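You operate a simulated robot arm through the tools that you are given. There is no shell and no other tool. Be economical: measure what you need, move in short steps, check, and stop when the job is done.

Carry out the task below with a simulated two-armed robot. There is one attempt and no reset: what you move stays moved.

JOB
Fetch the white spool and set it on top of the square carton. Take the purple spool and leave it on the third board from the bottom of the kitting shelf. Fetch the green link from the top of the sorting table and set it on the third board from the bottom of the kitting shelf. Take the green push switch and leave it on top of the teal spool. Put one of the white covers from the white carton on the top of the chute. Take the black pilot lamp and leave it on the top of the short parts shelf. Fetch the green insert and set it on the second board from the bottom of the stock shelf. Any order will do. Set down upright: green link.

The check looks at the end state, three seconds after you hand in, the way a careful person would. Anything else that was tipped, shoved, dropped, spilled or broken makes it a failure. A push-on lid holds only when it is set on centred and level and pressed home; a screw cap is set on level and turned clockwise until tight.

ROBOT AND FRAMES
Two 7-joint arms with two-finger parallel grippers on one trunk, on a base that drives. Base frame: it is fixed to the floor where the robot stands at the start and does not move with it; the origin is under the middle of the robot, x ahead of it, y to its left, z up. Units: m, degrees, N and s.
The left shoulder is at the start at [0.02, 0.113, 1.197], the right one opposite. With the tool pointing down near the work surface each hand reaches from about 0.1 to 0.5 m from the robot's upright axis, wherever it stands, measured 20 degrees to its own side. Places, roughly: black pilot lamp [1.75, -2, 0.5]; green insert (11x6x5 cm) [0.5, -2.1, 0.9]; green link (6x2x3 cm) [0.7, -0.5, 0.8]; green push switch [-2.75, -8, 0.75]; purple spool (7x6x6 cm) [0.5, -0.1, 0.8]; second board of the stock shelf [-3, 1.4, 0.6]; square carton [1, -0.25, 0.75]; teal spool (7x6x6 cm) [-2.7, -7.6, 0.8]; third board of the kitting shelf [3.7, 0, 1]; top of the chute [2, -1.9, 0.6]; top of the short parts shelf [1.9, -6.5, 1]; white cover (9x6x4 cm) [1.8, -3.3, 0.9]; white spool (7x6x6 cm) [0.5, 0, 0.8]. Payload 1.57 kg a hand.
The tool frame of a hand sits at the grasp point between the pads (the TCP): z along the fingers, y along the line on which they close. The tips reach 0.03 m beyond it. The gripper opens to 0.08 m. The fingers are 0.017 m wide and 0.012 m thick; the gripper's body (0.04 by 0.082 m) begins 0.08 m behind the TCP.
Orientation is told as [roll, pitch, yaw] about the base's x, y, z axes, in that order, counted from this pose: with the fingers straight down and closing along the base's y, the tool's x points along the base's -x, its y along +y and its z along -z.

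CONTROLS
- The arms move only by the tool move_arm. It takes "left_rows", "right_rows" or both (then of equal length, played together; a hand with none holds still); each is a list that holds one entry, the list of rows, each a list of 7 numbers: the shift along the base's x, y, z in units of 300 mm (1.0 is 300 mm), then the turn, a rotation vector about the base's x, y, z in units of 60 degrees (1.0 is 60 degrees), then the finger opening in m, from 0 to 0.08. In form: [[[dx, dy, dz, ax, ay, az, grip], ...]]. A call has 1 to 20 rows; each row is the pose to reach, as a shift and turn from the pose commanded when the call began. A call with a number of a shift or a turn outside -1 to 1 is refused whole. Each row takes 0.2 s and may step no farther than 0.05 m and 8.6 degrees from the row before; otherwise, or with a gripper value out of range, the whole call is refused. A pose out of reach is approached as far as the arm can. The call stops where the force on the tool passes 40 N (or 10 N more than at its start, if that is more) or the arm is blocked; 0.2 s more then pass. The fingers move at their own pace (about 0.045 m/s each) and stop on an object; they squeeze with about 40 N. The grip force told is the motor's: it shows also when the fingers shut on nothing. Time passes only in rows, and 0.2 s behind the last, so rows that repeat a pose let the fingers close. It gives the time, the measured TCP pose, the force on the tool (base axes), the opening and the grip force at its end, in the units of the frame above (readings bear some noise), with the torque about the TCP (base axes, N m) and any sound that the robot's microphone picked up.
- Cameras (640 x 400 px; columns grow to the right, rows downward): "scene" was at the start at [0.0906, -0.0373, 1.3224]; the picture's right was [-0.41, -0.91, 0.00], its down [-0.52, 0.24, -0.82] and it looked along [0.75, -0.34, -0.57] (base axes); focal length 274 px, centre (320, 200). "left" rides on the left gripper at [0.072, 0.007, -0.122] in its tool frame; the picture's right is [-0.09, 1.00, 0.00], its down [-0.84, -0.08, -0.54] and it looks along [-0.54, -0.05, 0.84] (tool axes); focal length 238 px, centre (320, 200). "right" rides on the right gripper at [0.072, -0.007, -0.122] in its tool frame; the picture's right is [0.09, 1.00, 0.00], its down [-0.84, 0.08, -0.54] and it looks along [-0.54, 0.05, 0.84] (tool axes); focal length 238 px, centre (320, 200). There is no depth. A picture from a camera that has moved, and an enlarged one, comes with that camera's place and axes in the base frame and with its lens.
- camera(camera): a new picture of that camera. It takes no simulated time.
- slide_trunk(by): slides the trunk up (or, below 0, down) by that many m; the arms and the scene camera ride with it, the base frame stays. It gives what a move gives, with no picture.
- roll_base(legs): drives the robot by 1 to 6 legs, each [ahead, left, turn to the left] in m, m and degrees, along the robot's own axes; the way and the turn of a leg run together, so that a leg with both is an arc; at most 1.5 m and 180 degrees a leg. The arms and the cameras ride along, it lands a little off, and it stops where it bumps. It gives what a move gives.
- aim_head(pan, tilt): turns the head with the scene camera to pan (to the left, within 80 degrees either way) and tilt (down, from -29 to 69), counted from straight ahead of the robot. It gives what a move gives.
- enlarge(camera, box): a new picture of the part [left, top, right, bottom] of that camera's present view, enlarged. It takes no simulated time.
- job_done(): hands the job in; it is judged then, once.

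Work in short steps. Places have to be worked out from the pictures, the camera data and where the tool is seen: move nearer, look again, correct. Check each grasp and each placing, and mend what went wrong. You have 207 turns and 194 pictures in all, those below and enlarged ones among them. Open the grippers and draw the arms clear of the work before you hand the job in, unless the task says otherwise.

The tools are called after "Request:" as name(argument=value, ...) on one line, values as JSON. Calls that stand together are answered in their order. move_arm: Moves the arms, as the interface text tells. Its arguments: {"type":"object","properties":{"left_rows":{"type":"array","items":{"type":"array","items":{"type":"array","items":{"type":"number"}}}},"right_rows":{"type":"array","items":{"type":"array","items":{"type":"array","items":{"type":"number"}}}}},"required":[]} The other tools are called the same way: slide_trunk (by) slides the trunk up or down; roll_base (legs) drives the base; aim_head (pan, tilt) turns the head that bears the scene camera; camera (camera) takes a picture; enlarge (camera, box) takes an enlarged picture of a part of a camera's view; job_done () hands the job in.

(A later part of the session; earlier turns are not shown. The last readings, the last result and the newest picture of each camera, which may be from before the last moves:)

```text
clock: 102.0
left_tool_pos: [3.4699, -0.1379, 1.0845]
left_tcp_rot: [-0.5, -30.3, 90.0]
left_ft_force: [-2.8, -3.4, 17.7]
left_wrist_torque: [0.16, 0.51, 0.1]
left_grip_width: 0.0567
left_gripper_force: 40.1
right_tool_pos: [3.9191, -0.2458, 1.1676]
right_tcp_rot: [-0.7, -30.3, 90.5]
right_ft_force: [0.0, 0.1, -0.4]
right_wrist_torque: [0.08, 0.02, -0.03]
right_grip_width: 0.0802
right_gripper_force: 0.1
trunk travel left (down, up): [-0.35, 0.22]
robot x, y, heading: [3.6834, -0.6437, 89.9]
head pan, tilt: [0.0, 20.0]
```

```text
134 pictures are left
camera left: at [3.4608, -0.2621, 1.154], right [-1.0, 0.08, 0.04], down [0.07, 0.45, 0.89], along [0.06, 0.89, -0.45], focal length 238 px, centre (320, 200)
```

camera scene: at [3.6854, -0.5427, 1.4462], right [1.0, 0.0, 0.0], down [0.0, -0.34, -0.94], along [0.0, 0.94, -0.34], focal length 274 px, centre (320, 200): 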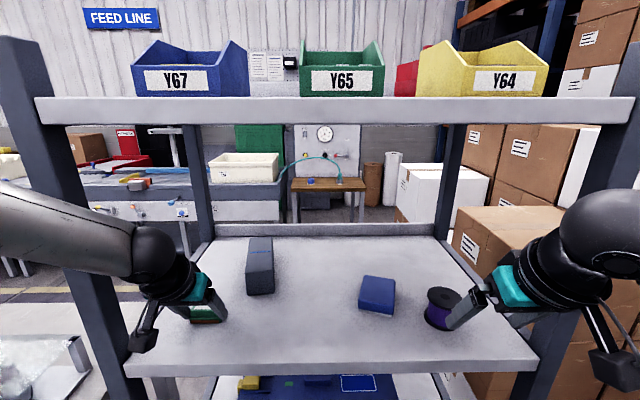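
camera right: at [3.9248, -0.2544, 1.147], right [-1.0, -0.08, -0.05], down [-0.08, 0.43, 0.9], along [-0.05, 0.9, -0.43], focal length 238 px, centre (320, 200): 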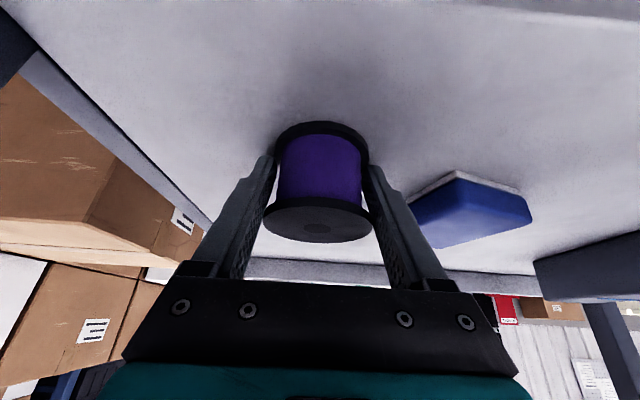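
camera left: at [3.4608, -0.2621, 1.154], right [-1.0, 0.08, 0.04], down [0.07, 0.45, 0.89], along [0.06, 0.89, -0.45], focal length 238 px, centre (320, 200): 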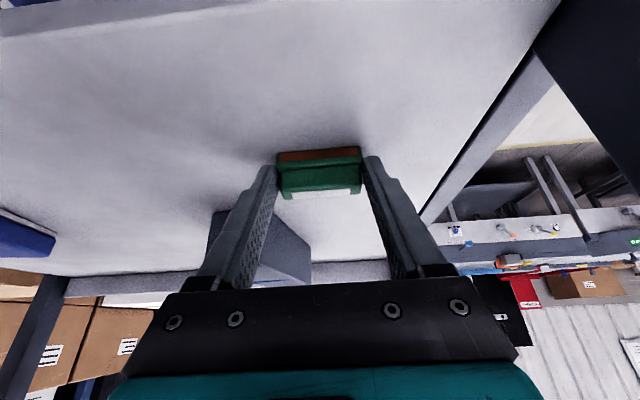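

Link is touching the board upright; the purple spool stands. Release the link and retreat.

Request:
move_arm(left_rows=[[[0, 0, 0.004, 0, 0, 0, 0.056], [0, 0, 0.004, 0, 0, 0, 0.07], [0, 0, 0.004, 0, 0, 0, 0.08], [0, 0, 0.004, 0, 0, 0, 0.08], [0, -0.06, 0.1, 0, 0, 0, 0.08], [0, -0.12, 0.2, 0, 0, 0, 0.08], [0, -0.24, 0.28, 0, 0, 0, 0.08], [0, -0.38, 0.32, 0, 0, 0, 0.08]]])

Request:
camera(camera="scene")

Request:
enlarge(camera="scene", box=[120, 220, 520, 390])

```text
clock: 103.8
left_tool_pos: [3.4693, -0.2533, 1.1781]
left_tcp_rot: [-0.6, -30.0, 90.1]
left_ft_force: [1.7, 0.2, -0.2]
left_wrist_torque: [-0.01, 0.02, -0.01]
left_grip_width: 0.08
left_gripper_force: 0.1
right_tool_pos: [3.9191, -0.2441, 1.1673]
right_tcp_rot: [-0.6, -30.2, 90.5]
right_ft_force: [0.4, -0.9, -0.4]
right_wrist_torque: [0.04, -0.03, -0.01]
right_grip_width: 0.08
right_gripper_force: 0.2
trunk travel left (down, up): [-0.35, 0.22]
robot x, y, heading: [3.6857, -0.6412, 89.8]
head pan, tilt: [0.0, 20.0]
```

```text
133 pictures are left
camera scene: at [3.6851, -0.5415, 1.4459], right [1.0, 0.0, 0.0], down [0.0, -0.34, -0.94], along [0.0, 0.94, -0.34], focal length 274 px, centre (320, 200)
```

scene: 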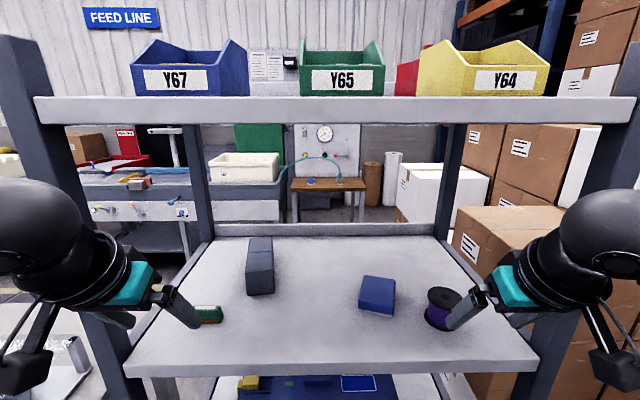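

```text
1.60 times, centred on (320, 305) of scene
camera zoom: at [3.6851, -0.5415, 1.4459], right [1.0, 0.0, 0.0], down [0.0, -0.34, -0.94], along [0.0, 0.94, -0.34], focal length 438 px, centre (320, 32)
```

zoom: 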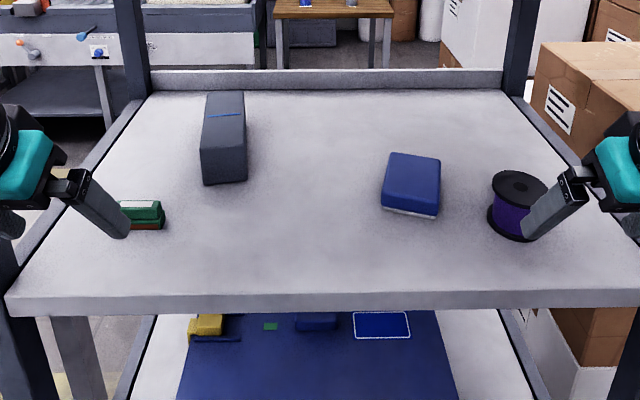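

Both set. Next: back away, restore the tools to straight-down carry poses, turn toward the chute area and look.

Request:
roll_base(legs=[[-0.45, 0, 0], [0, 0, 120]])

Request:
aim_head(pan=0, tilt=20)

Request:
camera(camera="scene")

```text
clock: 111.5
left_tool_pos: [3.4635, -1.4798, 1.1775]
left_tcp_rot: [-0.6, -29.9, -148.3]
left_ft_force: [-0.2, 0.9, -0.8]
left_wrist_torque: [-0.02, 0.0, 0.0]
left_grip_width: 0.0799
left_gripper_force: 0.1
right_tool_pos: [3.2204, -1.0983, 1.1669]
right_tcp_rot: [-0.7, -30.2, -148.0]
right_ft_force: [0.9, 1.0, 0.3]
right_wrist_torque: [0.01, 0.02, -0.02]
right_grip_width: 0.0803
right_gripper_force: 0.1
trunk travel left (down, up): [-0.35, 0.22]
robot x, y, heading: [3.6844, -1.0933, -148.5]
head pan, tilt: [0.0, 20.0]
```

```text
clock: 112.1
left_tool_pos: [3.4645, -1.4788, 1.1768]
left_tcp_rot: [-0.5, -29.9, -148.4]
left_ft_force: [-0.8, 0.3, 0.9]
left_wrist_torque: [-0.01, 0.01, -0.04]
left_grip_width: 0.0801
left_gripper_force: 0.1
right_tool_pos: [3.2194, -1.1001, 1.1668]
right_tcp_rot: [-0.7, -30.2, -147.9]
right_ft_force: [0.0, 0.4, -0.1]
right_wrist_torque: [0.01, 0.0, 0.04]
right_grip_width: 0.0802
right_gripper_force: 0.2
trunk travel left (down, up): [-0.35, 0.22]
robot x, y, heading: [3.6852, -1.0912, -148.7]
head pan, tilt: [0.0, 20.0]
```

```text
131 pictures are left
camera scene: at [3.5956, -1.1452, 1.4458], right [-0.52, 0.85, 0.0], down [0.29, 0.18, -0.94], along [-0.8, -0.49, -0.34], focal length 274 px, centre (320, 200)
```

scene: 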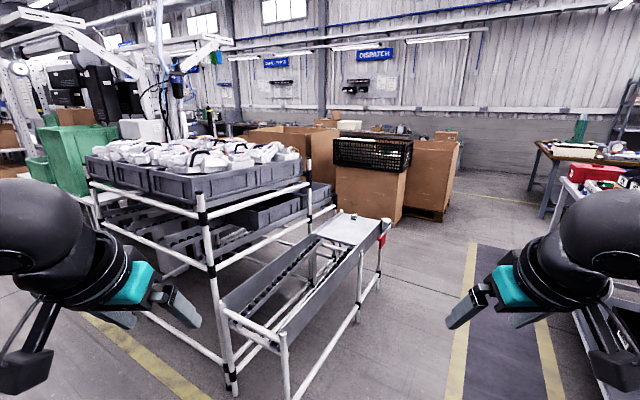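

Request:
enlarge(camera="scene", box=[220, 190, 420, 350])

Request:
enlarge(camera="scene", box=[60, 110, 340, 240])

```text
2.50 times, centred on (320, 270) of scene
camera zoom: at [3.5956, -1.1452, 1.4458], right [-0.52, 0.85, 0.0], down [0.29, 0.18, -0.94], along [-0.8, -0.49, -0.34], focal length 685 px, centre (320, 25)
```

zoom: 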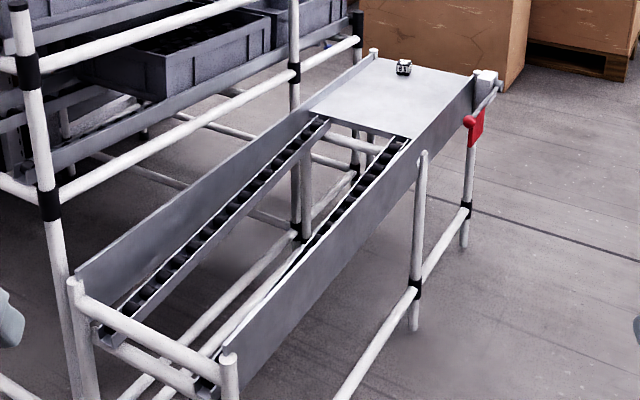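

```text
2.29 times, centred on (200, 175) of scene
camera zoom: at [3.5956, -1.1452, 1.4458], right [-0.52, 0.85, 0.0], down [0.29, 0.18, -0.94], along [-0.8, -0.49, -0.34], focal length 626 px, centre (594, 257)
```

zoom: 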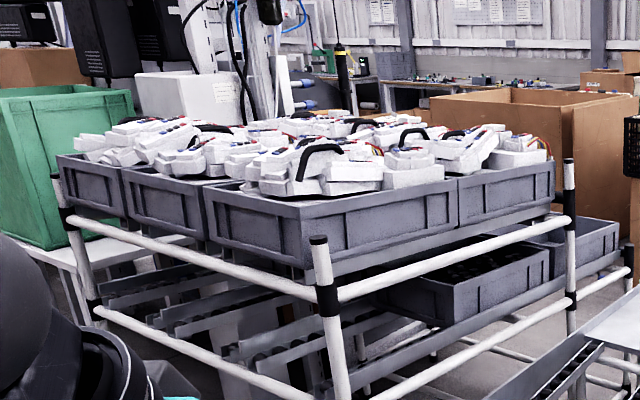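

The pilot lamp ("21") is on the chute's platform (x 1.79–2.19, y -2.05..-1.73, z≈0.6). I drive to its near side and face it (−y).

Request:
roll_base(legs=[[0, 0, -31.3], [1.4, 0, 0], [0.35, 0, 0], [0, 0, 90]])

Request:
aim_head(pan=0, tilt=45)

Request:
camera(camera="scene")

```text
clock: 126.3
left_tool_pos: [2.1343, -1.4808, 1.1777]
left_tcp_rot: [-0.6, -29.9, -90.8]
left_ft_force: [0.2, 0.0, -0.4]
left_wrist_torque: [-0.02, 0.01, 0.02]
left_grip_width: 0.08
left_gripper_force: 0.0
right_tool_pos: [1.6827, -1.4834, 1.1682]
right_tcp_rot: [-0.7, -30.1, -90.5]
right_ft_force: [0.6, 1.1, -0.4]
right_wrist_torque: [0.01, 0.0, -0.01]
right_grip_width: 0.08
right_gripper_force: 0.0
trunk travel left (down, up): [-0.35, 0.22]
robot x, y, heading: [1.9253, -1.085, -91.1]
head pan, tilt: [0.0, 20.0]
```

```text
clock: 127.2
left_tool_pos: [2.1338, -1.4803, 1.178]
left_tcp_rot: [-0.6, -29.9, -90.9]
left_ft_force: [0.0, 0.1, 0.3]
left_wrist_torque: [-0.02, 0.01, 0.03]
left_grip_width: 0.08
left_gripper_force: 0.1
right_tool_pos: [1.6828, -1.4833, 1.1673]
right_tcp_rot: [-0.7, -30.2, -90.5]
right_ft_force: [-0.1, 0.4, 0.2]
right_wrist_torque: [0.0, 0.0, -0.01]
right_grip_width: 0.0799
right_gripper_force: 0.0
trunk travel left (down, up): [-0.35, 0.22]
robot x, y, heading: [1.9219, -1.0831, -91.0]
head pan, tilt: [0.0, 45.0]
```

```text
128 pictures are left
camera scene: at [1.9228, -1.1791, 1.4072], right [-1.0, 0.02, 0.0], down [0.01, 0.71, -0.71], along [-0.01, -0.71, -0.71], focal length 274 px, centre (320, 200)
```

scene: 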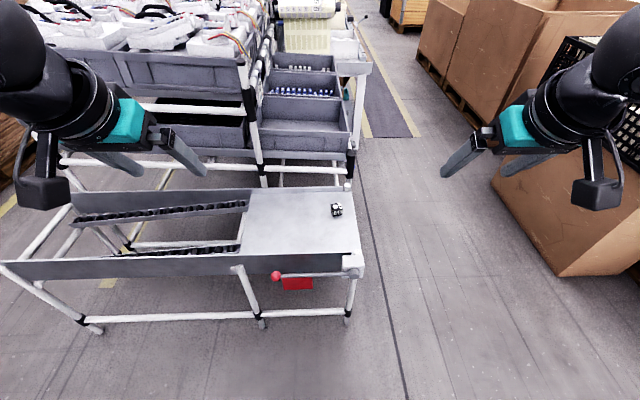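

Lamp ≈[1.844,-1.93]. I straighten both tools, lower the trunk fully, and drive 0.33 m closer.

Request:
move_arm(left_rows=[[[0, 0, 0, 0.125, 0, 0, 0.08], [0, 0, 0, 0.25, 0, 0, 0.08], [0, 0, 0, 0.375, 0, 0, 0.08], [0, 0, 0, 0.5, 0, 0, 0.08]]], right_rows=[[[0.1, 0, 0, 0.125, 0, 0, 0.08], [0.2, 0, 0, 0.25, 0, 0, 0.08], [0.3, 0, 0, 0.375, 0, 0, 0.08], [0.4, 0, 0, 0.5, 0, 0, 0.08]]])

Request:
slide_trunk(by=-0.3)

Request:
roll_base(legs=[[0.33, 0, 0]])

Request:
camera(camera="right")

Request:
camera(camera="scene")

```text
clock: 128.2
left_tool_pos: [2.1348, -1.4827, 1.1775]
left_tcp_rot: [-1.1, 0.4, -90.8]
left_ft_force: [-0.1, 0.8, -0.5]
left_wrist_torque: [0.01, 0.01, 0.0]
left_grip_width: 0.0802
left_gripper_force: 0.0
right_tool_pos: [1.8024, -1.4832, 1.1673]
right_tcp_rot: [-0.9, 0.0, -90.5]
right_ft_force: [0.2, -0.8, -0.8]
right_wrist_torque: [0.0, 0.01, -0.01]
right_grip_width: 0.0799
right_gripper_force: 0.0
trunk travel left (down, up): [-0.35, 0.22]
robot x, y, heading: [1.9281, -1.0864, -91.0]
head pan, tilt: [0.0, 45.0]
```

```text
clock: 131.2
left_tool_pos: [2.1343, -1.481, 0.8768]
left_tcp_rot: [-1.0, 0.1, -90.7]
left_ft_force: [-0.8, 0.7, 0.8]
left_wrist_torque: [0.0, 0.02, -0.06]
left_grip_width: 0.0801
left_gripper_force: 0.1
right_tool_pos: [1.8027, -1.4826, 0.868]
right_tcp_rot: [-1.0, -0.2, -90.4]
right_ft_force: [-0.4, 0.1, -0.7]
right_wrist_torque: [-0.03, -0.06, 0.0]
right_grip_width: 0.0801
right_gripper_force: 0.1
trunk travel left (down, up): [-0.05, 0.52]
robot x, y, heading: [1.9199, -1.089, -90.9]
head pan, tilt: [0.0, 45.0]
```

```text
clock: 133.4
left_tool_pos: [2.125, -1.8117, 0.8771]
left_tcp_rot: [-1.0, 0.1, -90.9]
left_ft_force: [-0.5, -0.6, 0.1]
left_wrist_torque: [0.0, 0.01, -0.01]
left_grip_width: 0.0803
left_gripper_force: 0.0
right_tool_pos: [1.7924, -1.8115, 0.8686]
right_tcp_rot: [-0.8, -0.2, -90.6]
right_ft_force: [0.5, -0.1, 0.1]
right_wrist_torque: [0.03, -0.02, 0.01]
right_grip_width: 0.0798
right_gripper_force: 0.1
trunk travel left (down, up): [-0.05, 0.52]
robot x, y, heading: [1.9139, -1.4159, -91.4]
head pan, tilt: [0.0, 45.0]
```

```text
127 pictures are left
camera right: at [1.7884, -1.7396, 0.9898], right [1.0, 0.08, -0.02], down [0.08, -0.84, 0.54], along [0.03, -0.54, -0.84], focal length 238 px, centre (320, 200)
```

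right: 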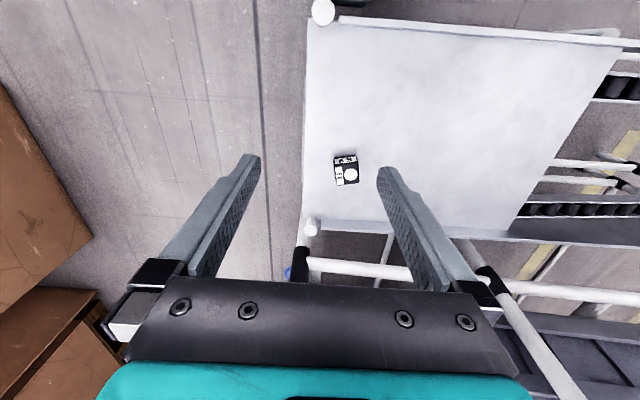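

```text
126 pictures are left
camera scene: at [1.9149, -1.5085, 1.1071], right [-1.0, 0.02, 0.0], down [0.02, 0.71, -0.71], along [-0.02, -0.71, -0.71], focal length 274 px, centre (320, 200)
```

scene: 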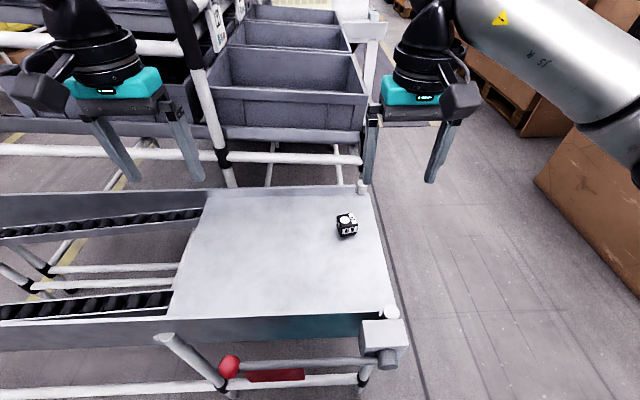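

Request:
enlarge(camera="right", box=[300, 130, 400, 210])

Request:
enlarge(camera="scene", box=[300, 190, 400, 260])

```text
5.00 times, centred on (350, 170) of right
camera zoom: at [1.7884, -1.7396, 0.9898], right [1.0, 0.08, -0.02], down [0.08, -0.84, 0.54], along [0.03, -0.54, -0.84], focal length 1192 px, centre (170, 350)
```

zoom: 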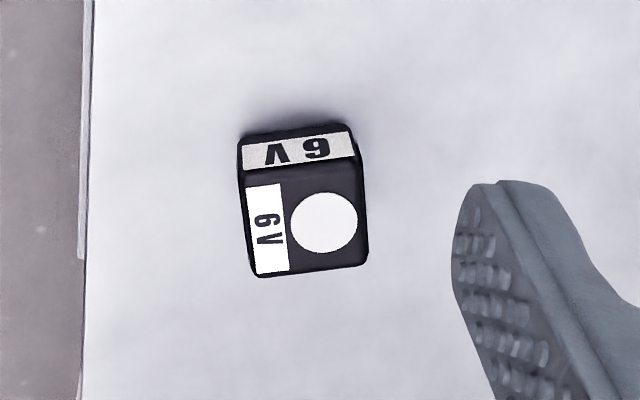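

```text
5.71 times, centred on (350, 225) of scene
camera zoom: at [1.9149, -1.5085, 1.1071], right [-1.0, 0.02, 0.0], down [0.02, 0.71, -0.71], along [-0.02, -0.71, -0.71], focal length 1566 px, centre (149, 57)
```

zoom: 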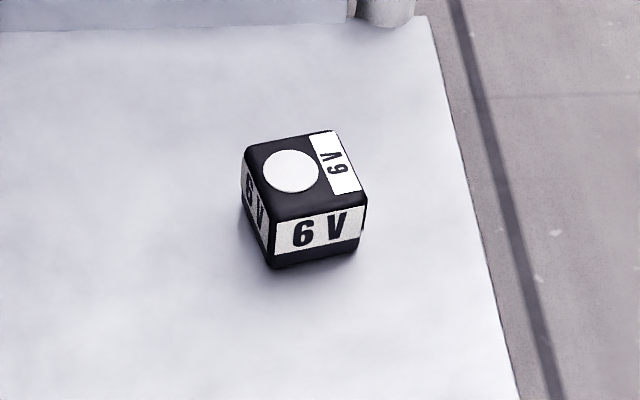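

Lamp is a 4 cm cube at [1.842,-1.911], top z≈0.64. Descend with the right hand and grip.

Request:
move_arm(right_rows=[[[0.06, -0.12, 0, 0, 0, 0, 0.08], [0.12, -0.24, -0.05, 0, 0, 0, 0.08], [0.163, -0.333, -0.15, 0, 0, 0, 0.08], [0.163, -0.333, -0.3, 0, 0, 0, 0.08], [0.163, -0.333, -0.45, 0, 0, 0, 0.08], [0.163, -0.333, -0.6, 0, 0, 0, 0.08], [0.163, -0.333, -0.7, 0, 0, 0, 0.08], [0.163, -0.333, -0.76, 0, 0, 0, 0.08], [0.163, -0.333, -0.76, 0, 0, 0, 0.02], [0.163, -0.333, -0.76, 0, 0, 0, 0.02], [0.163, -0.333, -0.76, 0, 0, 0, 0.02], [0.163, -0.333, -0.76, 0, 0, 0, 0.02]]])

Request:
camera(camera="right")

```text
clock: 136.0
left_tool_pos: [2.1254, -1.8107, 0.8775]
left_tcp_rot: [-1.1, 0.2, -91.0]
left_ft_force: [-0.4, 0.9, 0.0]
left_wrist_torque: [0.01, -0.02, -0.02]
left_grip_width: 0.08
left_gripper_force: 0.0
right_tool_pos: [1.8412, -1.9096, 0.6427]
right_tcp_rot: [-0.9, -0.1, -90.7]
right_ft_force: [-0.4, 0.4, -0.4]
right_wrist_torque: [0.01, 0.01, 0.01]
right_grip_width: 0.0402
right_gripper_force: 28.7
trunk travel left (down, up): [-0.05, 0.52]
robot x, y, heading: [1.9181, -1.4141, -91.4]
head pan, tilt: [0.0, 45.0]
```

```text
123 pictures are left
camera right: at [1.837, -1.8391, 0.7639], right [1.0, 0.08, -0.02], down [0.08, -0.84, 0.54], along [0.03, -0.54, -0.84], focal length 238 px, centre (320, 200)
```

right: 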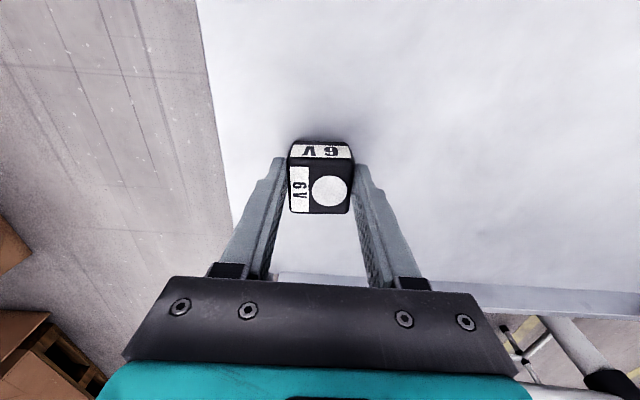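

Lamp gripped. Lift it and pull in, back off a little, then strafe to the corridor to look for the white carton with covers.

Request:
move_arm(right_rows=[[[0, 0, 0.15, 0, 0, 0, 0.02], [0, 0, 0.3, 0, 0, 0, 0.02], [0, 0, 0.45, 0, 0, 0, 0.02], [0, 0, 0.6, 0, 0, 0, 0.02], [0, 0.1, 0.7, 0, 0, 0, 0.02], [-0.1, 0.22, 0.75, 0, 0, 0, 0.02], [-0.2, 0.33, 0.75, 0, 0, 0, 0.02]]])

Request:
roll_base(legs=[[-0.2, 0, 1.4], [0, -0.75, 0], [1.0, 0, 0]])

Request:
aim_head(pan=35, tilt=25)

Request:
camera(camera="scene")

```text
clock: 137.6
left_tool_pos: [2.1255, -1.8117, 0.877]
left_tcp_rot: [-1.1, 0.0, -91.1]
left_ft_force: [-0.1, 0.3, 0.5]
left_wrist_torque: [0.0, 0.0, 0.0]
left_grip_width: 0.0801
left_gripper_force: 0.1
right_tool_pos: [1.7865, -1.8131, 0.8645]
right_tcp_rot: [-1.0, -0.2, -90.7]
right_ft_force: [-0.6, -0.3, -0.7]
right_wrist_torque: [-0.01, -0.02, -0.01]
right_grip_width: 0.0397
right_gripper_force: 40.0
trunk travel left (down, up): [-0.05, 0.52]
robot x, y, heading: [1.9168, -1.4148, -91.1]
head pan, tilt: [0.0, 45.0]
```

```text
clock: 147.7
left_tool_pos: [1.4046, -2.6114, 0.8772]
left_tcp_rot: [-1.2, 0.1, -89.3]
left_ft_force: [0.2, -0.2, 0.2]
left_wrist_torque: [0.02, -0.01, -0.01]
left_grip_width: 0.0801
left_gripper_force: 0.1
right_tool_pos: [1.0664, -2.6232, 0.864]
right_tcp_rot: [-1.0, -0.3, -89.0]
right_ft_force: [-0.2, -0.3, -0.4]
right_wrist_torque: [0.03, 0.01, 0.0]
right_grip_width: 0.039
right_gripper_force: 40.1
trunk travel left (down, up): [-0.05, 0.52]
robot x, y, heading: [1.1855, -2.2221, -89.6]
head pan, tilt: [0.0, 45.0]
```

```text
clock: 148.7
left_tool_pos: [1.4047, -2.6116, 0.878]
left_tcp_rot: [-1.1, 0.1, -89.3]
left_ft_force: [0.8, -0.2, -0.2]
left_wrist_torque: [0.01, 0.05, 0.03]
left_grip_width: 0.0803
left_gripper_force: 0.1
right_tool_pos: [1.0664, -2.6237, 0.8648]
right_tcp_rot: [-0.9, -0.1, -88.9]
right_ft_force: [-0.2, -0.1, 1.0]
right_wrist_torque: [0.02, -0.02, -0.03]
right_grip_width: 0.0389
right_gripper_force: 39.9
trunk travel left (down, up): [-0.05, 0.52]
robot x, y, heading: [1.185, -2.2212, -89.5]
head pan, tilt: [35.0, 25.0]
```

```text
122 pictures are left
camera scene: at [1.2379, -2.3084, 1.1377], right [-0.82, -0.58, 0.0], down [-0.24, 0.35, -0.91], along [0.52, -0.74, -0.42], focal length 274 px, centre (320, 200)
```

scene: 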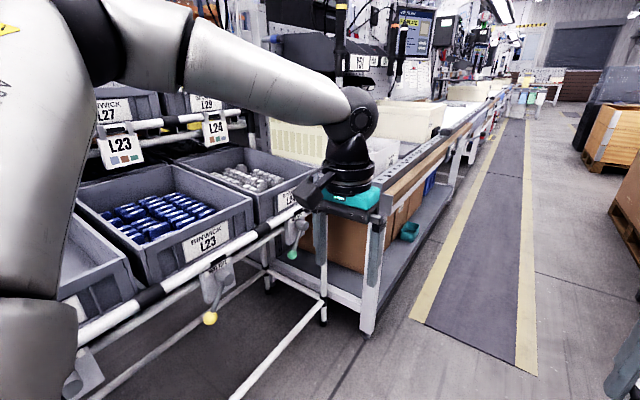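

The carton should be just behind my wrist on the conveyor line. Raise the trunk 0.35 and drive 0.6 m ahead.

Request:
slide_trunk(by=0.35)

Request:
roll_base(legs=[[0.65, 0, 0]])

Request:
aim_head(pan=60, tilt=35)

Request:
camera(camera="scene")

Request:
camera(camera="left")

```text
clock: 152.1
left_tool_pos: [1.4046, -2.6119, 1.2272]
left_tcp_rot: [-1.1, 0.1, -89.3]
left_ft_force: [0.5, 0.3, -0.3]
left_wrist_torque: [0.01, 0.0, 0.01]
left_grip_width: 0.0803
left_gripper_force: 0.1
right_tool_pos: [1.0659, -2.6235, 1.2148]
right_tcp_rot: [-1.0, -0.2, -89.0]
right_ft_force: [0.8, -0.1, -0.5]
right_wrist_torque: [0.02, 0.01, -0.01]
right_grip_width: 0.0391
right_gripper_force: 40.2
trunk travel left (down, up): [-0.4, 0.17]
robot x, y, heading: [1.1852, -2.2204, -89.8]
head pan, tilt: [35.0, 25.0]
```

```text
clock: 155.7
left_tool_pos: [1.4139, -3.2562, 1.2286]
left_tcp_rot: [-1.1, 0.2, -88.9]
left_ft_force: [0.8, 0.1, 0.7]
left_wrist_torque: [0.03, -0.02, 0.02]
left_grip_width: 0.0801
left_gripper_force: 0.1
right_tool_pos: [1.074, -3.2698, 1.2149]
right_tcp_rot: [-0.9, -0.2, -88.4]
right_ft_force: [0.4, 0.4, -0.6]
right_wrist_torque: [-0.04, 0.02, 0.0]
right_grip_width: 0.0389
right_gripper_force: 40.5
trunk travel left (down, up): [-0.4, 0.17]
robot x, y, heading: [1.1895, -2.8646, -89.2]
head pan, tilt: [35.0, 25.0]
```

```text
clock: 156.6
left_tool_pos: [1.4125, -3.2562, 1.2284]
left_tcp_rot: [-1.2, 0.1, -88.8]
left_ft_force: [0.2, 0.3, 0.0]
left_wrist_torque: [0.0, -0.03, 0.0]
left_grip_width: 0.08
left_gripper_force: 0.0
right_tool_pos: [1.0743, -3.2692, 1.215]
right_tcp_rot: [-0.9, -0.1, -88.6]
right_ft_force: [0.2, -0.3, 0.0]
right_wrist_torque: [0.02, 0.01, 0.03]
right_grip_width: 0.0389
right_gripper_force: 40.2
trunk travel left (down, up): [-0.4, 0.17]
robot x, y, heading: [1.1925, -2.8685, -89.3]
head pan, tilt: [60.0, 35.0]
```

```text
121 pictures are left
camera scene: at [1.2676, -2.9221, 1.472], right [-0.49, -0.87, 0.0], down [-0.5, 0.28, -0.82], along [0.71, -0.4, -0.57], focal length 274 px, centre (320, 200)
```

scene: 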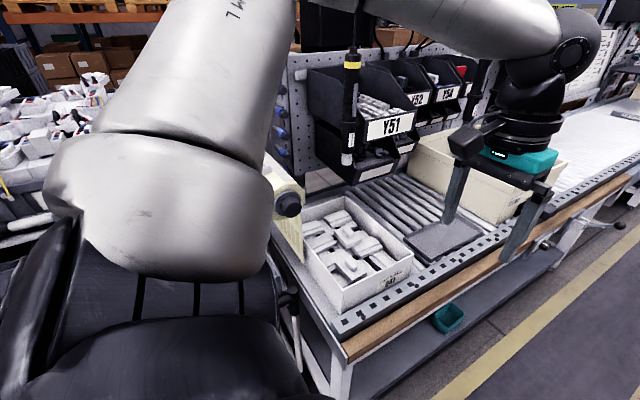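

```text
120 pictures are left
camera left: at [1.4197, -3.1837, 1.3496], right [1.0, -0.07, -0.02], down [-0.05, -0.84, 0.54], along [-0.06, -0.54, -0.84], focal length 238 px, centre (320, 200)
```

left: 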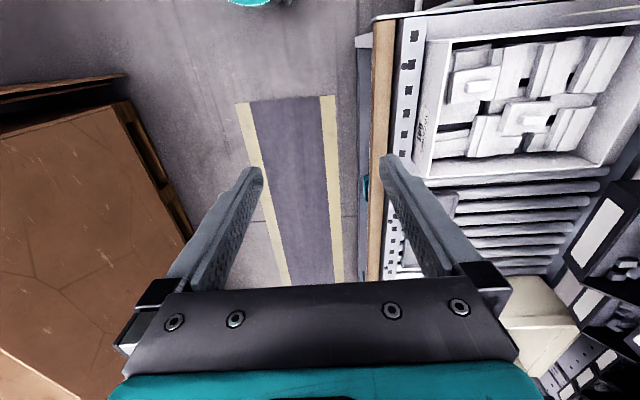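

The white carton with covers is at ~[1.70,-3.27]. Drive 0.45 m more and turn to face +x toward it.

Request:
roll_base(legs=[[0.46, 0, 0], [0, 0, 89.3]])

Request:
aim_head(pan=0, tilt=40)

Request:
camera(camera="scene")

Request:
camera(camera="left")

```text
clock: 163.1
left_tool_pos: [1.5896, -3.1185, 1.228]
left_tcp_rot: [-1.2, 0.1, -0.3]
left_ft_force: [0.5, -0.3, 0.5]
left_wrist_torque: [0.01, 0.02, 0.04]
left_grip_width: 0.0799
left_gripper_force: 0.2
right_tool_pos: [1.5946, -3.4567, 1.2136]
right_tcp_rot: [-0.9, -0.2, 0.2]
right_ft_force: [0.4, -0.7, -0.8]
right_wrist_torque: [-0.01, -0.02, -0.02]
right_grip_width: 0.0388
right_gripper_force: 39.7
trunk travel left (down, up): [-0.4, 0.17]
robot x, y, heading: [1.1934, -3.3278, -0.6]
head pan, tilt: [60.0, 35.0]
```

```text
clock: 164.4
left_tool_pos: [1.5897, -3.1179, 1.2273]
left_tcp_rot: [-1.0, 0.1, -0.3]
left_ft_force: [0.0, 0.5, -0.1]
left_wrist_torque: [-0.01, -0.01, -0.04]
left_grip_width: 0.08
left_gripper_force: 0.1
right_tool_pos: [1.5944, -3.4576, 1.2146]
right_tcp_rot: [-0.9, -0.2, 0.1]
right_ft_force: [-1.2, 0.3, -0.5]
right_wrist_torque: [0.01, 0.01, -0.02]
right_grip_width: 0.0387
right_gripper_force: 39.9
trunk travel left (down, up): [-0.4, 0.17]
robot x, y, heading: [1.1958, -3.3321, -0.6]
head pan, tilt: [0.0, 40.0]
```

```text
119 pictures are left
camera scene: at [1.2917, -3.3338, 1.4644], right [-0.01, -1.0, 0.0], down [-0.64, 0.01, -0.77], along [0.77, -0.01, -0.64], focal length 274 px, centre (320, 200)
```

scene: 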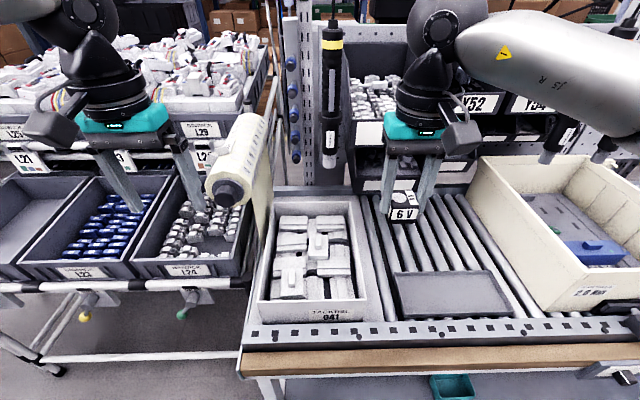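

```text
118 pictures are left
camera left: at [1.5163, -3.1095, 1.3496], right [0.1, 0.99, -0.02], down [0.84, -0.07, 0.54], along [0.54, -0.07, -0.84], focal length 238 px, centre (320, 200)
```

left: 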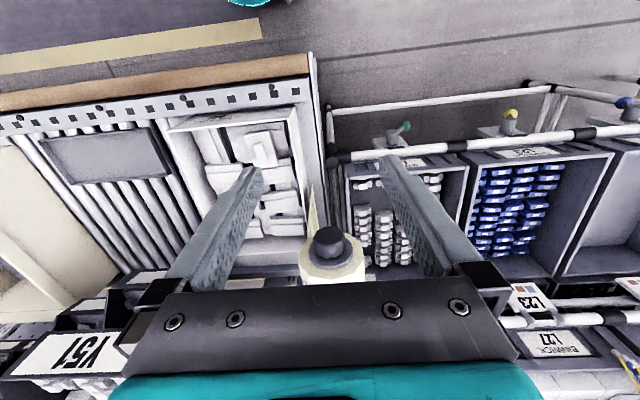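

Request:
enlarge(camera="scene", box=[240, 180, 390, 340])

Request:
enlarge(camera="left", box=[160, 90, 340, 270])

```text
2.50 times, centred on (315, 260) of scene
camera zoom: at [1.2917, -3.3338, 1.4644], right [-0.01, -1.0, 0.0], down [-0.64, 0.01, -0.77], along [0.77, -0.01, -0.64], focal length 685 px, centre (332, 50)
```

zoom: 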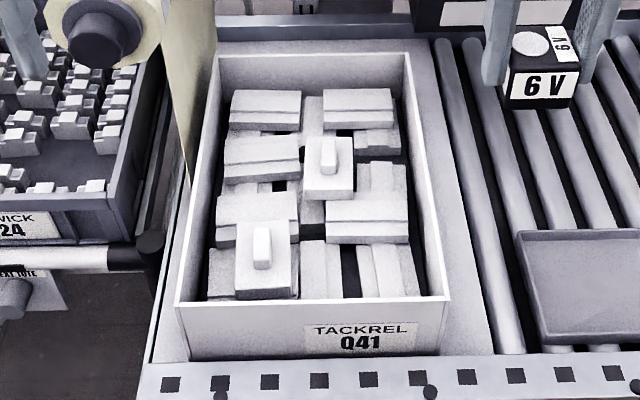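

```text
2.22 times, centred on (250, 180) of left
camera zoom: at [1.5163, -3.1095, 1.3496], right [0.1, 0.99, -0.02], down [0.84, -0.07, 0.54], along [0.54, -0.07, -0.84], focal length 530 px, centre (476, 244)
```

zoom: 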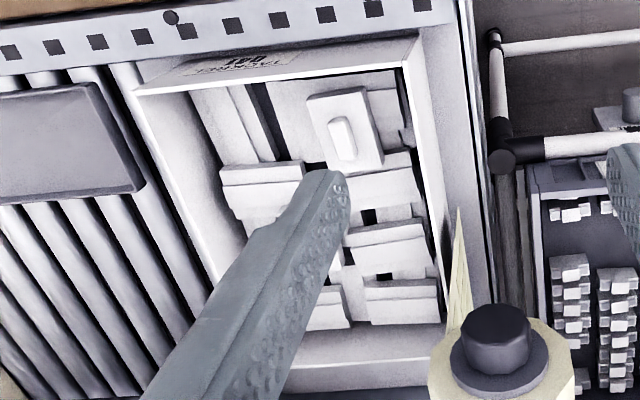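

Cover A (knob up, front of carton) has its knob at ≈[1.70,-3.267,0.862]. I lower the trunk 0.1 and bring the left hand above it for a close look.

Request:
slide_trunk(by=-0.1)

Request:
move_arm(left_rows=[[[0.06, -0.12, 0, 0, 0, 0, 0.05], [0.12, -0.24, 0, 0, 0, 0, 0.05], [0.2, -0.36, -0.03, 0, 0, 0, 0.05], [0.28, -0.46, -0.08, 0, 0, 0, 0.05], [0.33, -0.497, -0.2, 0, 0, 0, 0.05], [0.33, -0.497, -0.34, 0, 0, 0, 0.05], [0.33, -0.497, -0.45, 0, 0, 0, 0.05]]])

Request:
camera(camera="left")

Request:
camera(camera="scene")

```text
clock: 165.8
left_tool_pos: [1.5894, -3.1191, 1.1277]
left_tcp_rot: [-1.1, 0.1, -0.2]
left_ft_force: [0.8, -0.7, 0.0]
left_wrist_torque: [-0.02, 0.01, 0.01]
left_grip_width: 0.0798
left_gripper_force: 0.1
right_tool_pos: [1.5941, -3.457, 1.1165]
right_tcp_rot: [-0.9, -0.1, 0.1]
right_ft_force: [-0.3, -1.2, -1.1]
right_wrist_torque: [-0.02, 0.02, 0.0]
right_grip_width: 0.0389
right_gripper_force: 40.1
trunk travel left (down, up): [-0.3, 0.27]
robot x, y, heading: [1.1984, -3.3311, -0.8]
head pan, tilt: [0.0, 40.0]
```

```text
clock: 167.4
left_tool_pos: [1.6327, -3.2045, 1.0254]
left_tcp_rot: [-1.3, 0.0, -0.3]
left_ft_force: [-0.1, 0.1, -0.3]
left_wrist_torque: [0.01, -0.01, 0.01]
left_grip_width: 0.0503
left_gripper_force: 0.1
left hand out of reach, approached as far as the arm can: row 3, 4, 5, 6, 7
right_tool_pos: [1.5951, -3.4567, 1.1142]
right_tcp_rot: [-0.9, -0.1, 0.2]
right_ft_force: [-0.6, -0.5, -1.1]
right_wrist_torque: [-0.04, -0.01, 0.02]
right_grip_width: 0.039
right_gripper_force: 41.0
trunk travel left (down, up): [-0.3, 0.27]
robot x, y, heading: [1.1973, -3.3328, -0.7]
head pan, tilt: [0.0, 40.0]
```

```text
115 pictures are left
camera left: at [1.5597, -3.1953, 1.1479], right [0.1, 0.99, -0.02], down [0.84, -0.07, 0.54], along [0.54, -0.07, -0.84], focal length 238 px, centre (320, 200)
```

left: 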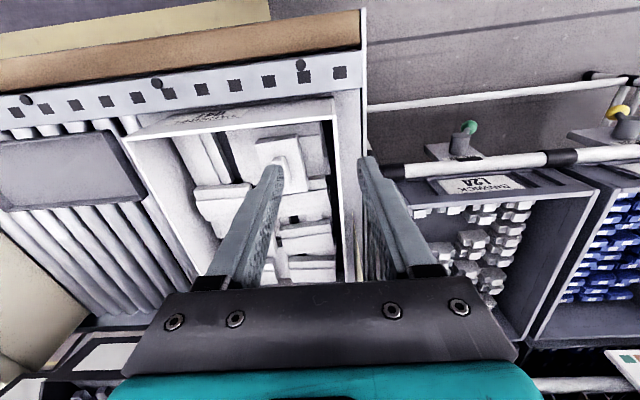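

```text
114 pictures are left
camera scene: at [1.2918, -3.3338, 1.3644], right [-0.01, -1.0, 0.0], down [-0.64, 0.01, -0.77], along [0.77, -0.01, -0.64], focal length 274 px, centre (320, 200)
```

scene: 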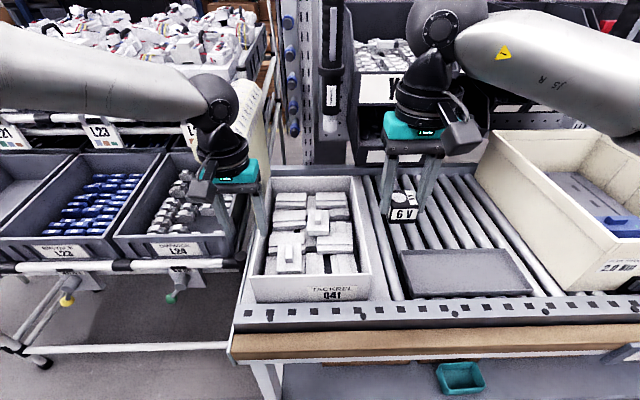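

Slightly out of reach; drive 8 cm closer and retry.

Request:
roll_base(legs=[[0.09, 0, 0.7]])

Request:
move_arm(left_rows=[[[0, -0.11, 0, 0, 0, 0, 0.05], [0, -0.21, -0.04, 0, 0, 0, 0.05]]])

Request:
camera(camera="left")

```text
clock: 168.5
left_tool_pos: [1.7213, -3.2009, 1.0261]
left_tcp_rot: [-1.2, 0.0, 0.3]
left_ft_force: [0.1, 0.5, -0.7]
left_wrist_torque: [0.03, 0.04, -0.02]
left_grip_width: 0.0496
left_gripper_force: 0.0
right_tool_pos: [1.6869, -3.453, 1.1146]
right_tcp_rot: [-0.9, -0.3, 0.8]
right_ft_force: [-0.2, -0.2, -1.2]
right_wrist_torque: [-0.02, 0.03, -0.02]
right_grip_width: 0.0389
right_gripper_force: 40.1
trunk travel left (down, up): [-0.3, 0.27]
robot x, y, heading: [1.2882, -3.3308, -0.2]
head pan, tilt: [0.0, 40.0]
```

```text
clock: 169.1
left_tool_pos: [1.6981, -3.2227, 1.0342]
left_tcp_rot: [-1.3, -0.1, 0.3]
left_ft_force: [0.1, -0.1, 0.4]
left_wrist_torque: [0.0, -0.01, 0.0]
left_grip_width: 0.0501
left_gripper_force: 0.1
left hand out of reach, approached as far as the arm can: row 1, 2
right_tool_pos: [1.6846, -3.4531, 1.1151]
right_tcp_rot: [-1.0, -0.2, 0.7]
right_ft_force: [0.4, -0.3, -1.0]
right_wrist_torque: [-0.02, 0.02, -0.01]
right_grip_width: 0.0387
right_gripper_force: 40.4
trunk travel left (down, up): [-0.3, 0.27]
robot x, y, heading: [1.2828, -3.3353, 0.2]
head pan, tilt: [0.0, 40.0]
```

```text
113 pictures are left
camera left: at [1.6255, -3.2144, 1.1559], right [0.09, 1.0, -0.02], down [0.84, -0.06, 0.54], along [0.54, -0.07, -0.84], focal length 238 px, centre (320, 200)
```

left: 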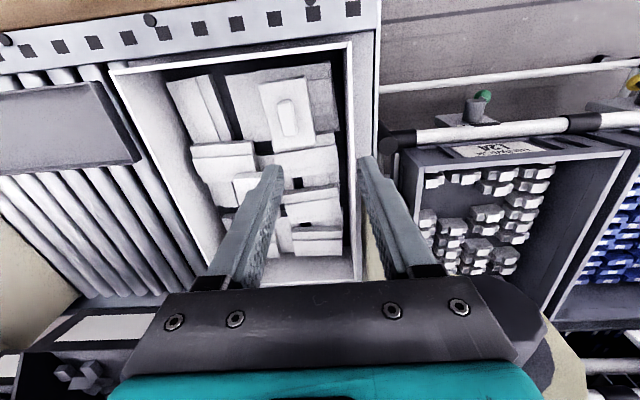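

The left arm hits a limit reaching inward; I strafe right so the target lies more to the left of the robot.

Request:
roll_base(legs=[[0, -0.13, 0]])

Request:
move_arm(left_rows=[[[0.01, 0.13, 0, 0, 0, 0, 0.05], [0.01, 0.26, 0, 0, 0, 0, 0.05], [0.01, 0.28, -0.1, 0, 0, 0, 0.05], [0.01, 0.28, -0.2, 0, 0, 0, 0.05]]])

Request:
camera(camera="left")

Request:
camera(camera="scene")

```text
clock: 170.3
left_tool_pos: [1.6968, -3.3518, 1.0344]
left_tcp_rot: [-1.2, 0.0, 0.4]
left_ft_force: [-0.5, 0.5, 0.5]
left_wrist_torque: [0.03, 0.01, -0.02]
left_grip_width: 0.0501
left_gripper_force: 0.1
right_tool_pos: [1.685, -3.5845, 1.1139]
right_tcp_rot: [-0.9, -0.1, 0.7]
right_ft_force: [-0.3, 0.0, -0.9]
right_wrist_torque: [0.03, 0.01, -0.01]
right_grip_width: 0.0391
right_gripper_force: 40.0
trunk travel left (down, up): [-0.3, 0.27]
robot x, y, heading: [1.286, -3.4615, -0.1]
head pan, tilt: [0.0, 40.0]
```

```text
clock: 171.3
left_tool_pos: [1.7028, -3.2695, 0.9756]
left_tcp_rot: [-1.4, 0.0, 0.4]
left_ft_force: [0.1, -0.2, 0.6]
left_wrist_torque: [0.02, -0.02, -0.01]
left_grip_width: 0.05
left_gripper_force: 0.0
right_tool_pos: [1.6863, -3.5828, 1.1158]
right_tcp_rot: [-1.0, -0.3, 0.7]
right_ft_force: [1.3, 0.1, -1.0]
right_wrist_torque: [-0.03, 0.02, -0.05]
right_grip_width: 0.0389
right_gripper_force: 39.8
trunk travel left (down, up): [-0.3, 0.27]
robot x, y, heading: [1.2821, -3.459, 0.2]
head pan, tilt: [0.0, 40.0]
```

```text
112 pictures are left
camera left: at [1.6292, -3.2609, 1.0954], right [0.09, 1.0, -0.02], down [0.84, -0.06, 0.54], along [0.54, -0.07, -0.84], focal length 238 px, centre (320, 200)
```

left: 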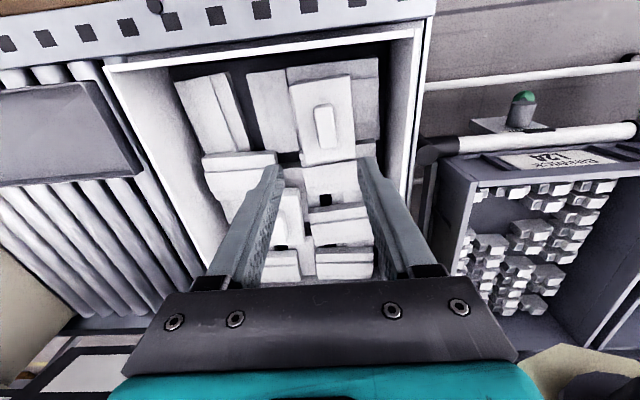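

```text
111 pictures are left
camera scene: at [1.3814, -3.4625, 1.3644], right [0.0, -1.0, 0.0], down [-0.64, 0.0, -0.77], along [0.77, 0.0, -0.64], focal length 274 px, centre (320, 200)
```

scene: 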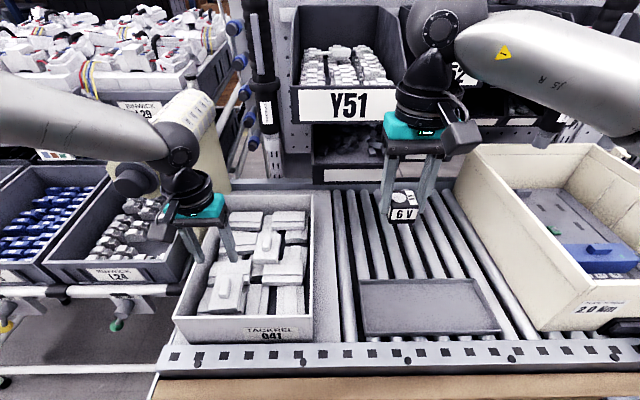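

Knob at ≈[1.694,-3.268]. Descend so the fingertips straddle the knob and close.

Request:
move_arm(left_rows=[[[-0.027, 0.005, -0.1, 0, 0, 0, 0.05], [-0.027, 0.005, -0.2, 0, 0, 0, 0.05], [-0.027, 0.005, -0.26, 0, 0, 0, 0.05], [-0.027, 0.005, -0.29, 0, 0, 0, 0.05], [-0.027, 0.005, -0.305, 0, 0, 0, 0.05]]])

Request:
enlarge(camera="left", box=[220, 80, 420, 260])

Request:
enlarge(camera="scene", box=[160, 180, 340, 350])

```text
clock: 172.5
left_tool_pos: [1.6791, -3.2543, 0.9085]
left_tcp_rot: [-1.3, -0.1, 0.4]
left_ft_force: [-0.5, -0.7, 0.2]
left_wrist_torque: [-0.02, 0.04, -0.01]
left_grip_width: 0.05
left_gripper_force: 0.1
left hand out of reach, approached as far as the arm can: row 2, 3, 4, 5
right_tool_pos: [1.6858, -3.5819, 1.1152]
right_tcp_rot: [-0.9, -0.2, 0.7]
right_ft_force: [-0.6, 0.5, -0.7]
right_wrist_torque: [-0.02, 0.03, 0.01]
right_grip_width: 0.0388
right_gripper_force: 40.1
trunk travel left (down, up): [-0.3, 0.27]
robot x, y, heading: [1.2858, -3.46, -0.2]
head pan, tilt: [0.0, 40.0]
```

```text
2.22 times, centred on (320, 170) of left
camera zoom: at [1.6062, -3.2452, 1.0308], right [0.09, 1.0, -0.02], down [0.84, -0.06, 0.54], along [0.54, -0.07, -0.84], focal length 530 px, centre (320, 267)
```

zoom: 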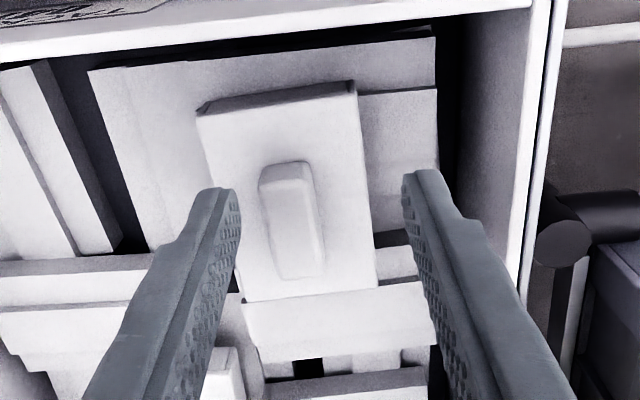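

```text
2.35 times, centred on (250, 265) of scene
camera zoom: at [1.3813, -3.4626, 1.3644], right [0.0, -1.0, 0.0], down [-0.64, 0.0, -0.77], along [0.77, 0.0, -0.64], focal length 645 px, centre (485, 47)
```

zoom: 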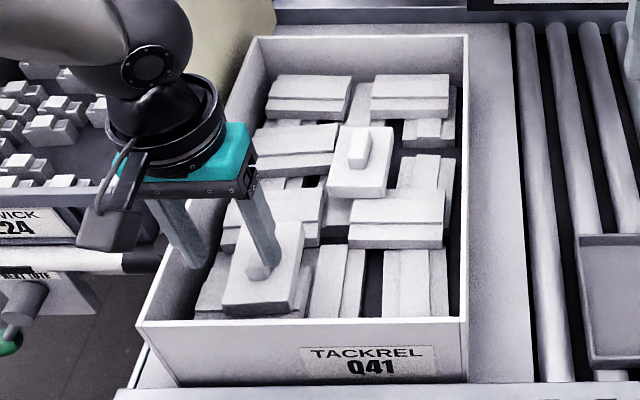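

The left arm seems stuck in an awkward posture. Let me look at how its elbow lies.

Request:
aim_head(pan=50, tilt=25)

Request:
camera(camera="scene")

Request:
aim_head(pan=-45, tilt=25)

Request:
camera(camera="scene")

```text
clock: 173.7
left_tool_pos: [1.6793, -3.254, 0.9077]
left_tcp_rot: [-1.2, -0.1, 0.3]
left_ft_force: [0.5, -0.5, 0.4]
left_wrist_torque: [-0.01, 0.03, 0.03]
left_grip_width: 0.0502
left_gripper_force: 0.1
right_tool_pos: [1.6859, -3.582, 1.114]
right_tcp_rot: [-0.9, -0.3, 0.7]
right_ft_force: [-0.1, 0.0, -0.3]
right_wrist_torque: [-0.01, 0.02, 0.01]
right_grip_width: 0.039
right_gripper_force: 39.6
trunk travel left (down, up): [-0.3, 0.27]
robot x, y, heading: [1.2854, -3.4615, -0.1]
head pan, tilt: [50.0, 25.0]
```

```text
108 pictures are left
camera scene: at [1.3555, -3.3921, 1.3877], right [0.77, -0.64, 0.0], down [-0.27, -0.32, -0.91], along [0.58, 0.69, -0.42], focal length 274 px, centre (320, 200)
```

scene: 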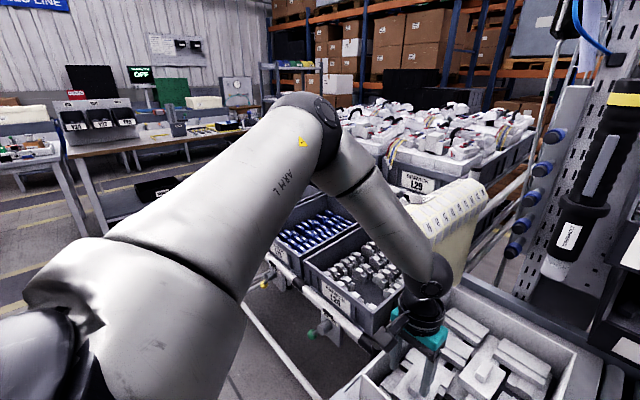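

```text
clock: 175.4
left_tool_pos: [1.6805, -3.2535, 0.91]
left_tcp_rot: [-1.3, -0.1, 0.4]
left_ft_force: [0.1, -0.8, 0.9]
left_wrist_torque: [0.01, -0.03, 0.0]
left_grip_width: 0.0501
left_gripper_force: 0.1
right_tool_pos: [1.6861, -3.5812, 1.1159]
right_tcp_rot: [-0.8, -0.2, 0.7]
right_ft_force: [0.8, 0.8, 0.7]
right_wrist_torque: [0.0, -0.02, 0.0]
right_grip_width: 0.039
right_gripper_force: 40.0
trunk travel left (down, up): [-0.3, 0.27]
robot x, y, heading: [1.2837, -3.4655, -0.1]
head pan, tilt: [-45.0, 25.0]
```

```text
107 pictures are left
camera scene: at [1.3614, -3.5277, 1.3877], right [-0.71, -0.71, 0.0], down [-0.3, 0.3, -0.91], along [0.64, -0.64, -0.42], focal length 274 px, centre (320, 200)
```

scene: 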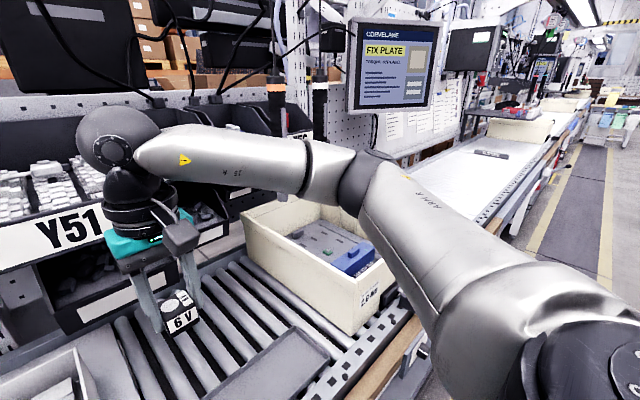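

The left elbow is raised; reaching farther to its own side works better. Raise the hand, strafe right 0.12 m, and retry with the target more to the left.

Request:
move_arm(left_rows=[[[0, 0, 0.1, 0, 0, 0, 0.05], [0, 0, 0.22, 0, 0, 0, 0.05]]])

Request:
roll_base(legs=[[0, -0.12, 0]])

Request:
move_arm(left_rows=[[[0.03, 0.1, 0, 0, 0, 0, 0.05], [0.04, 0.2, 0, 0, 0, 0, 0.05], [0.05, 0.33, 0, 0, 0, 0, 0.05], [0.05, 0.35, -0.1, 0, 0, 0, 0.05], [0.05, 0.35, -0.2, 0, 0, 0, 0.05]]])

```text
clock: 176.0
left_tool_pos: [1.6818, -3.253, 0.9767]
left_tcp_rot: [-1.4, -0.2, 0.4]
left_ft_force: [0.1, 0.5, -0.3]
left_wrist_torque: [0.0, 0.01, -0.02]
left_grip_width: 0.0497
left_gripper_force: 0.0
right_tool_pos: [1.6867, -3.5834, 1.116]
right_tcp_rot: [-0.9, -0.2, 0.8]
right_ft_force: [0.1, 0.4, 0.1]
right_wrist_torque: [0.02, 0.03, 0.05]
right_grip_width: 0.039
right_gripper_force: 39.5
trunk travel left (down, up): [-0.3, 0.27]
robot x, y, heading: [1.2869, -3.4643, -0.1]
head pan, tilt: [-45.0, 25.0]
```

```text
clock: 177.3
left_tool_pos: [1.6798, -3.3732, 0.9768]
left_tcp_rot: [-1.2, -0.2, 0.3]
left_ft_force: [0.4, -0.8, 0.6]
left_wrist_torque: [-0.02, 0.0, 0.0]
left_grip_width: 0.0499
left_gripper_force: 0.1
right_tool_pos: [1.6864, -3.7019, 1.1149]
right_tcp_rot: [-0.8, -0.1, 0.8]
right_ft_force: [-1.1, -0.2, -0.7]
right_wrist_torque: [0.01, 0.0, 0.03]
right_grip_width: 0.0389
right_gripper_force: 40.3
trunk travel left (down, up): [-0.3, 0.27]
robot x, y, heading: [1.2842, -3.5846, -0.4]
head pan, tilt: [-45.0, 25.0]
```

```text
clock: 178.5
left_tool_pos: [1.6971, -3.2674, 0.9166]
left_tcp_rot: [-1.3, -0.1, 0.4]
left_ft_force: [0.2, 0.5, -0.7]
left_wrist_torque: [-0.01, 0.02, 0.01]
left_grip_width: 0.0498
left_gripper_force: 0.1
right_tool_pos: [1.6859, -3.7011, 1.1151]
right_tcp_rot: [-0.9, -0.2, 0.7]
right_ft_force: [0.1, -0.8, -0.9]
right_wrist_torque: [0.04, 0.03, 0.01]
right_grip_width: 0.0389
right_gripper_force: 40.6
trunk travel left (down, up): [-0.3, 0.27]
robot x, y, heading: [1.2865, -3.5853, -0.0]
head pan, tilt: [-45.0, 25.0]
```

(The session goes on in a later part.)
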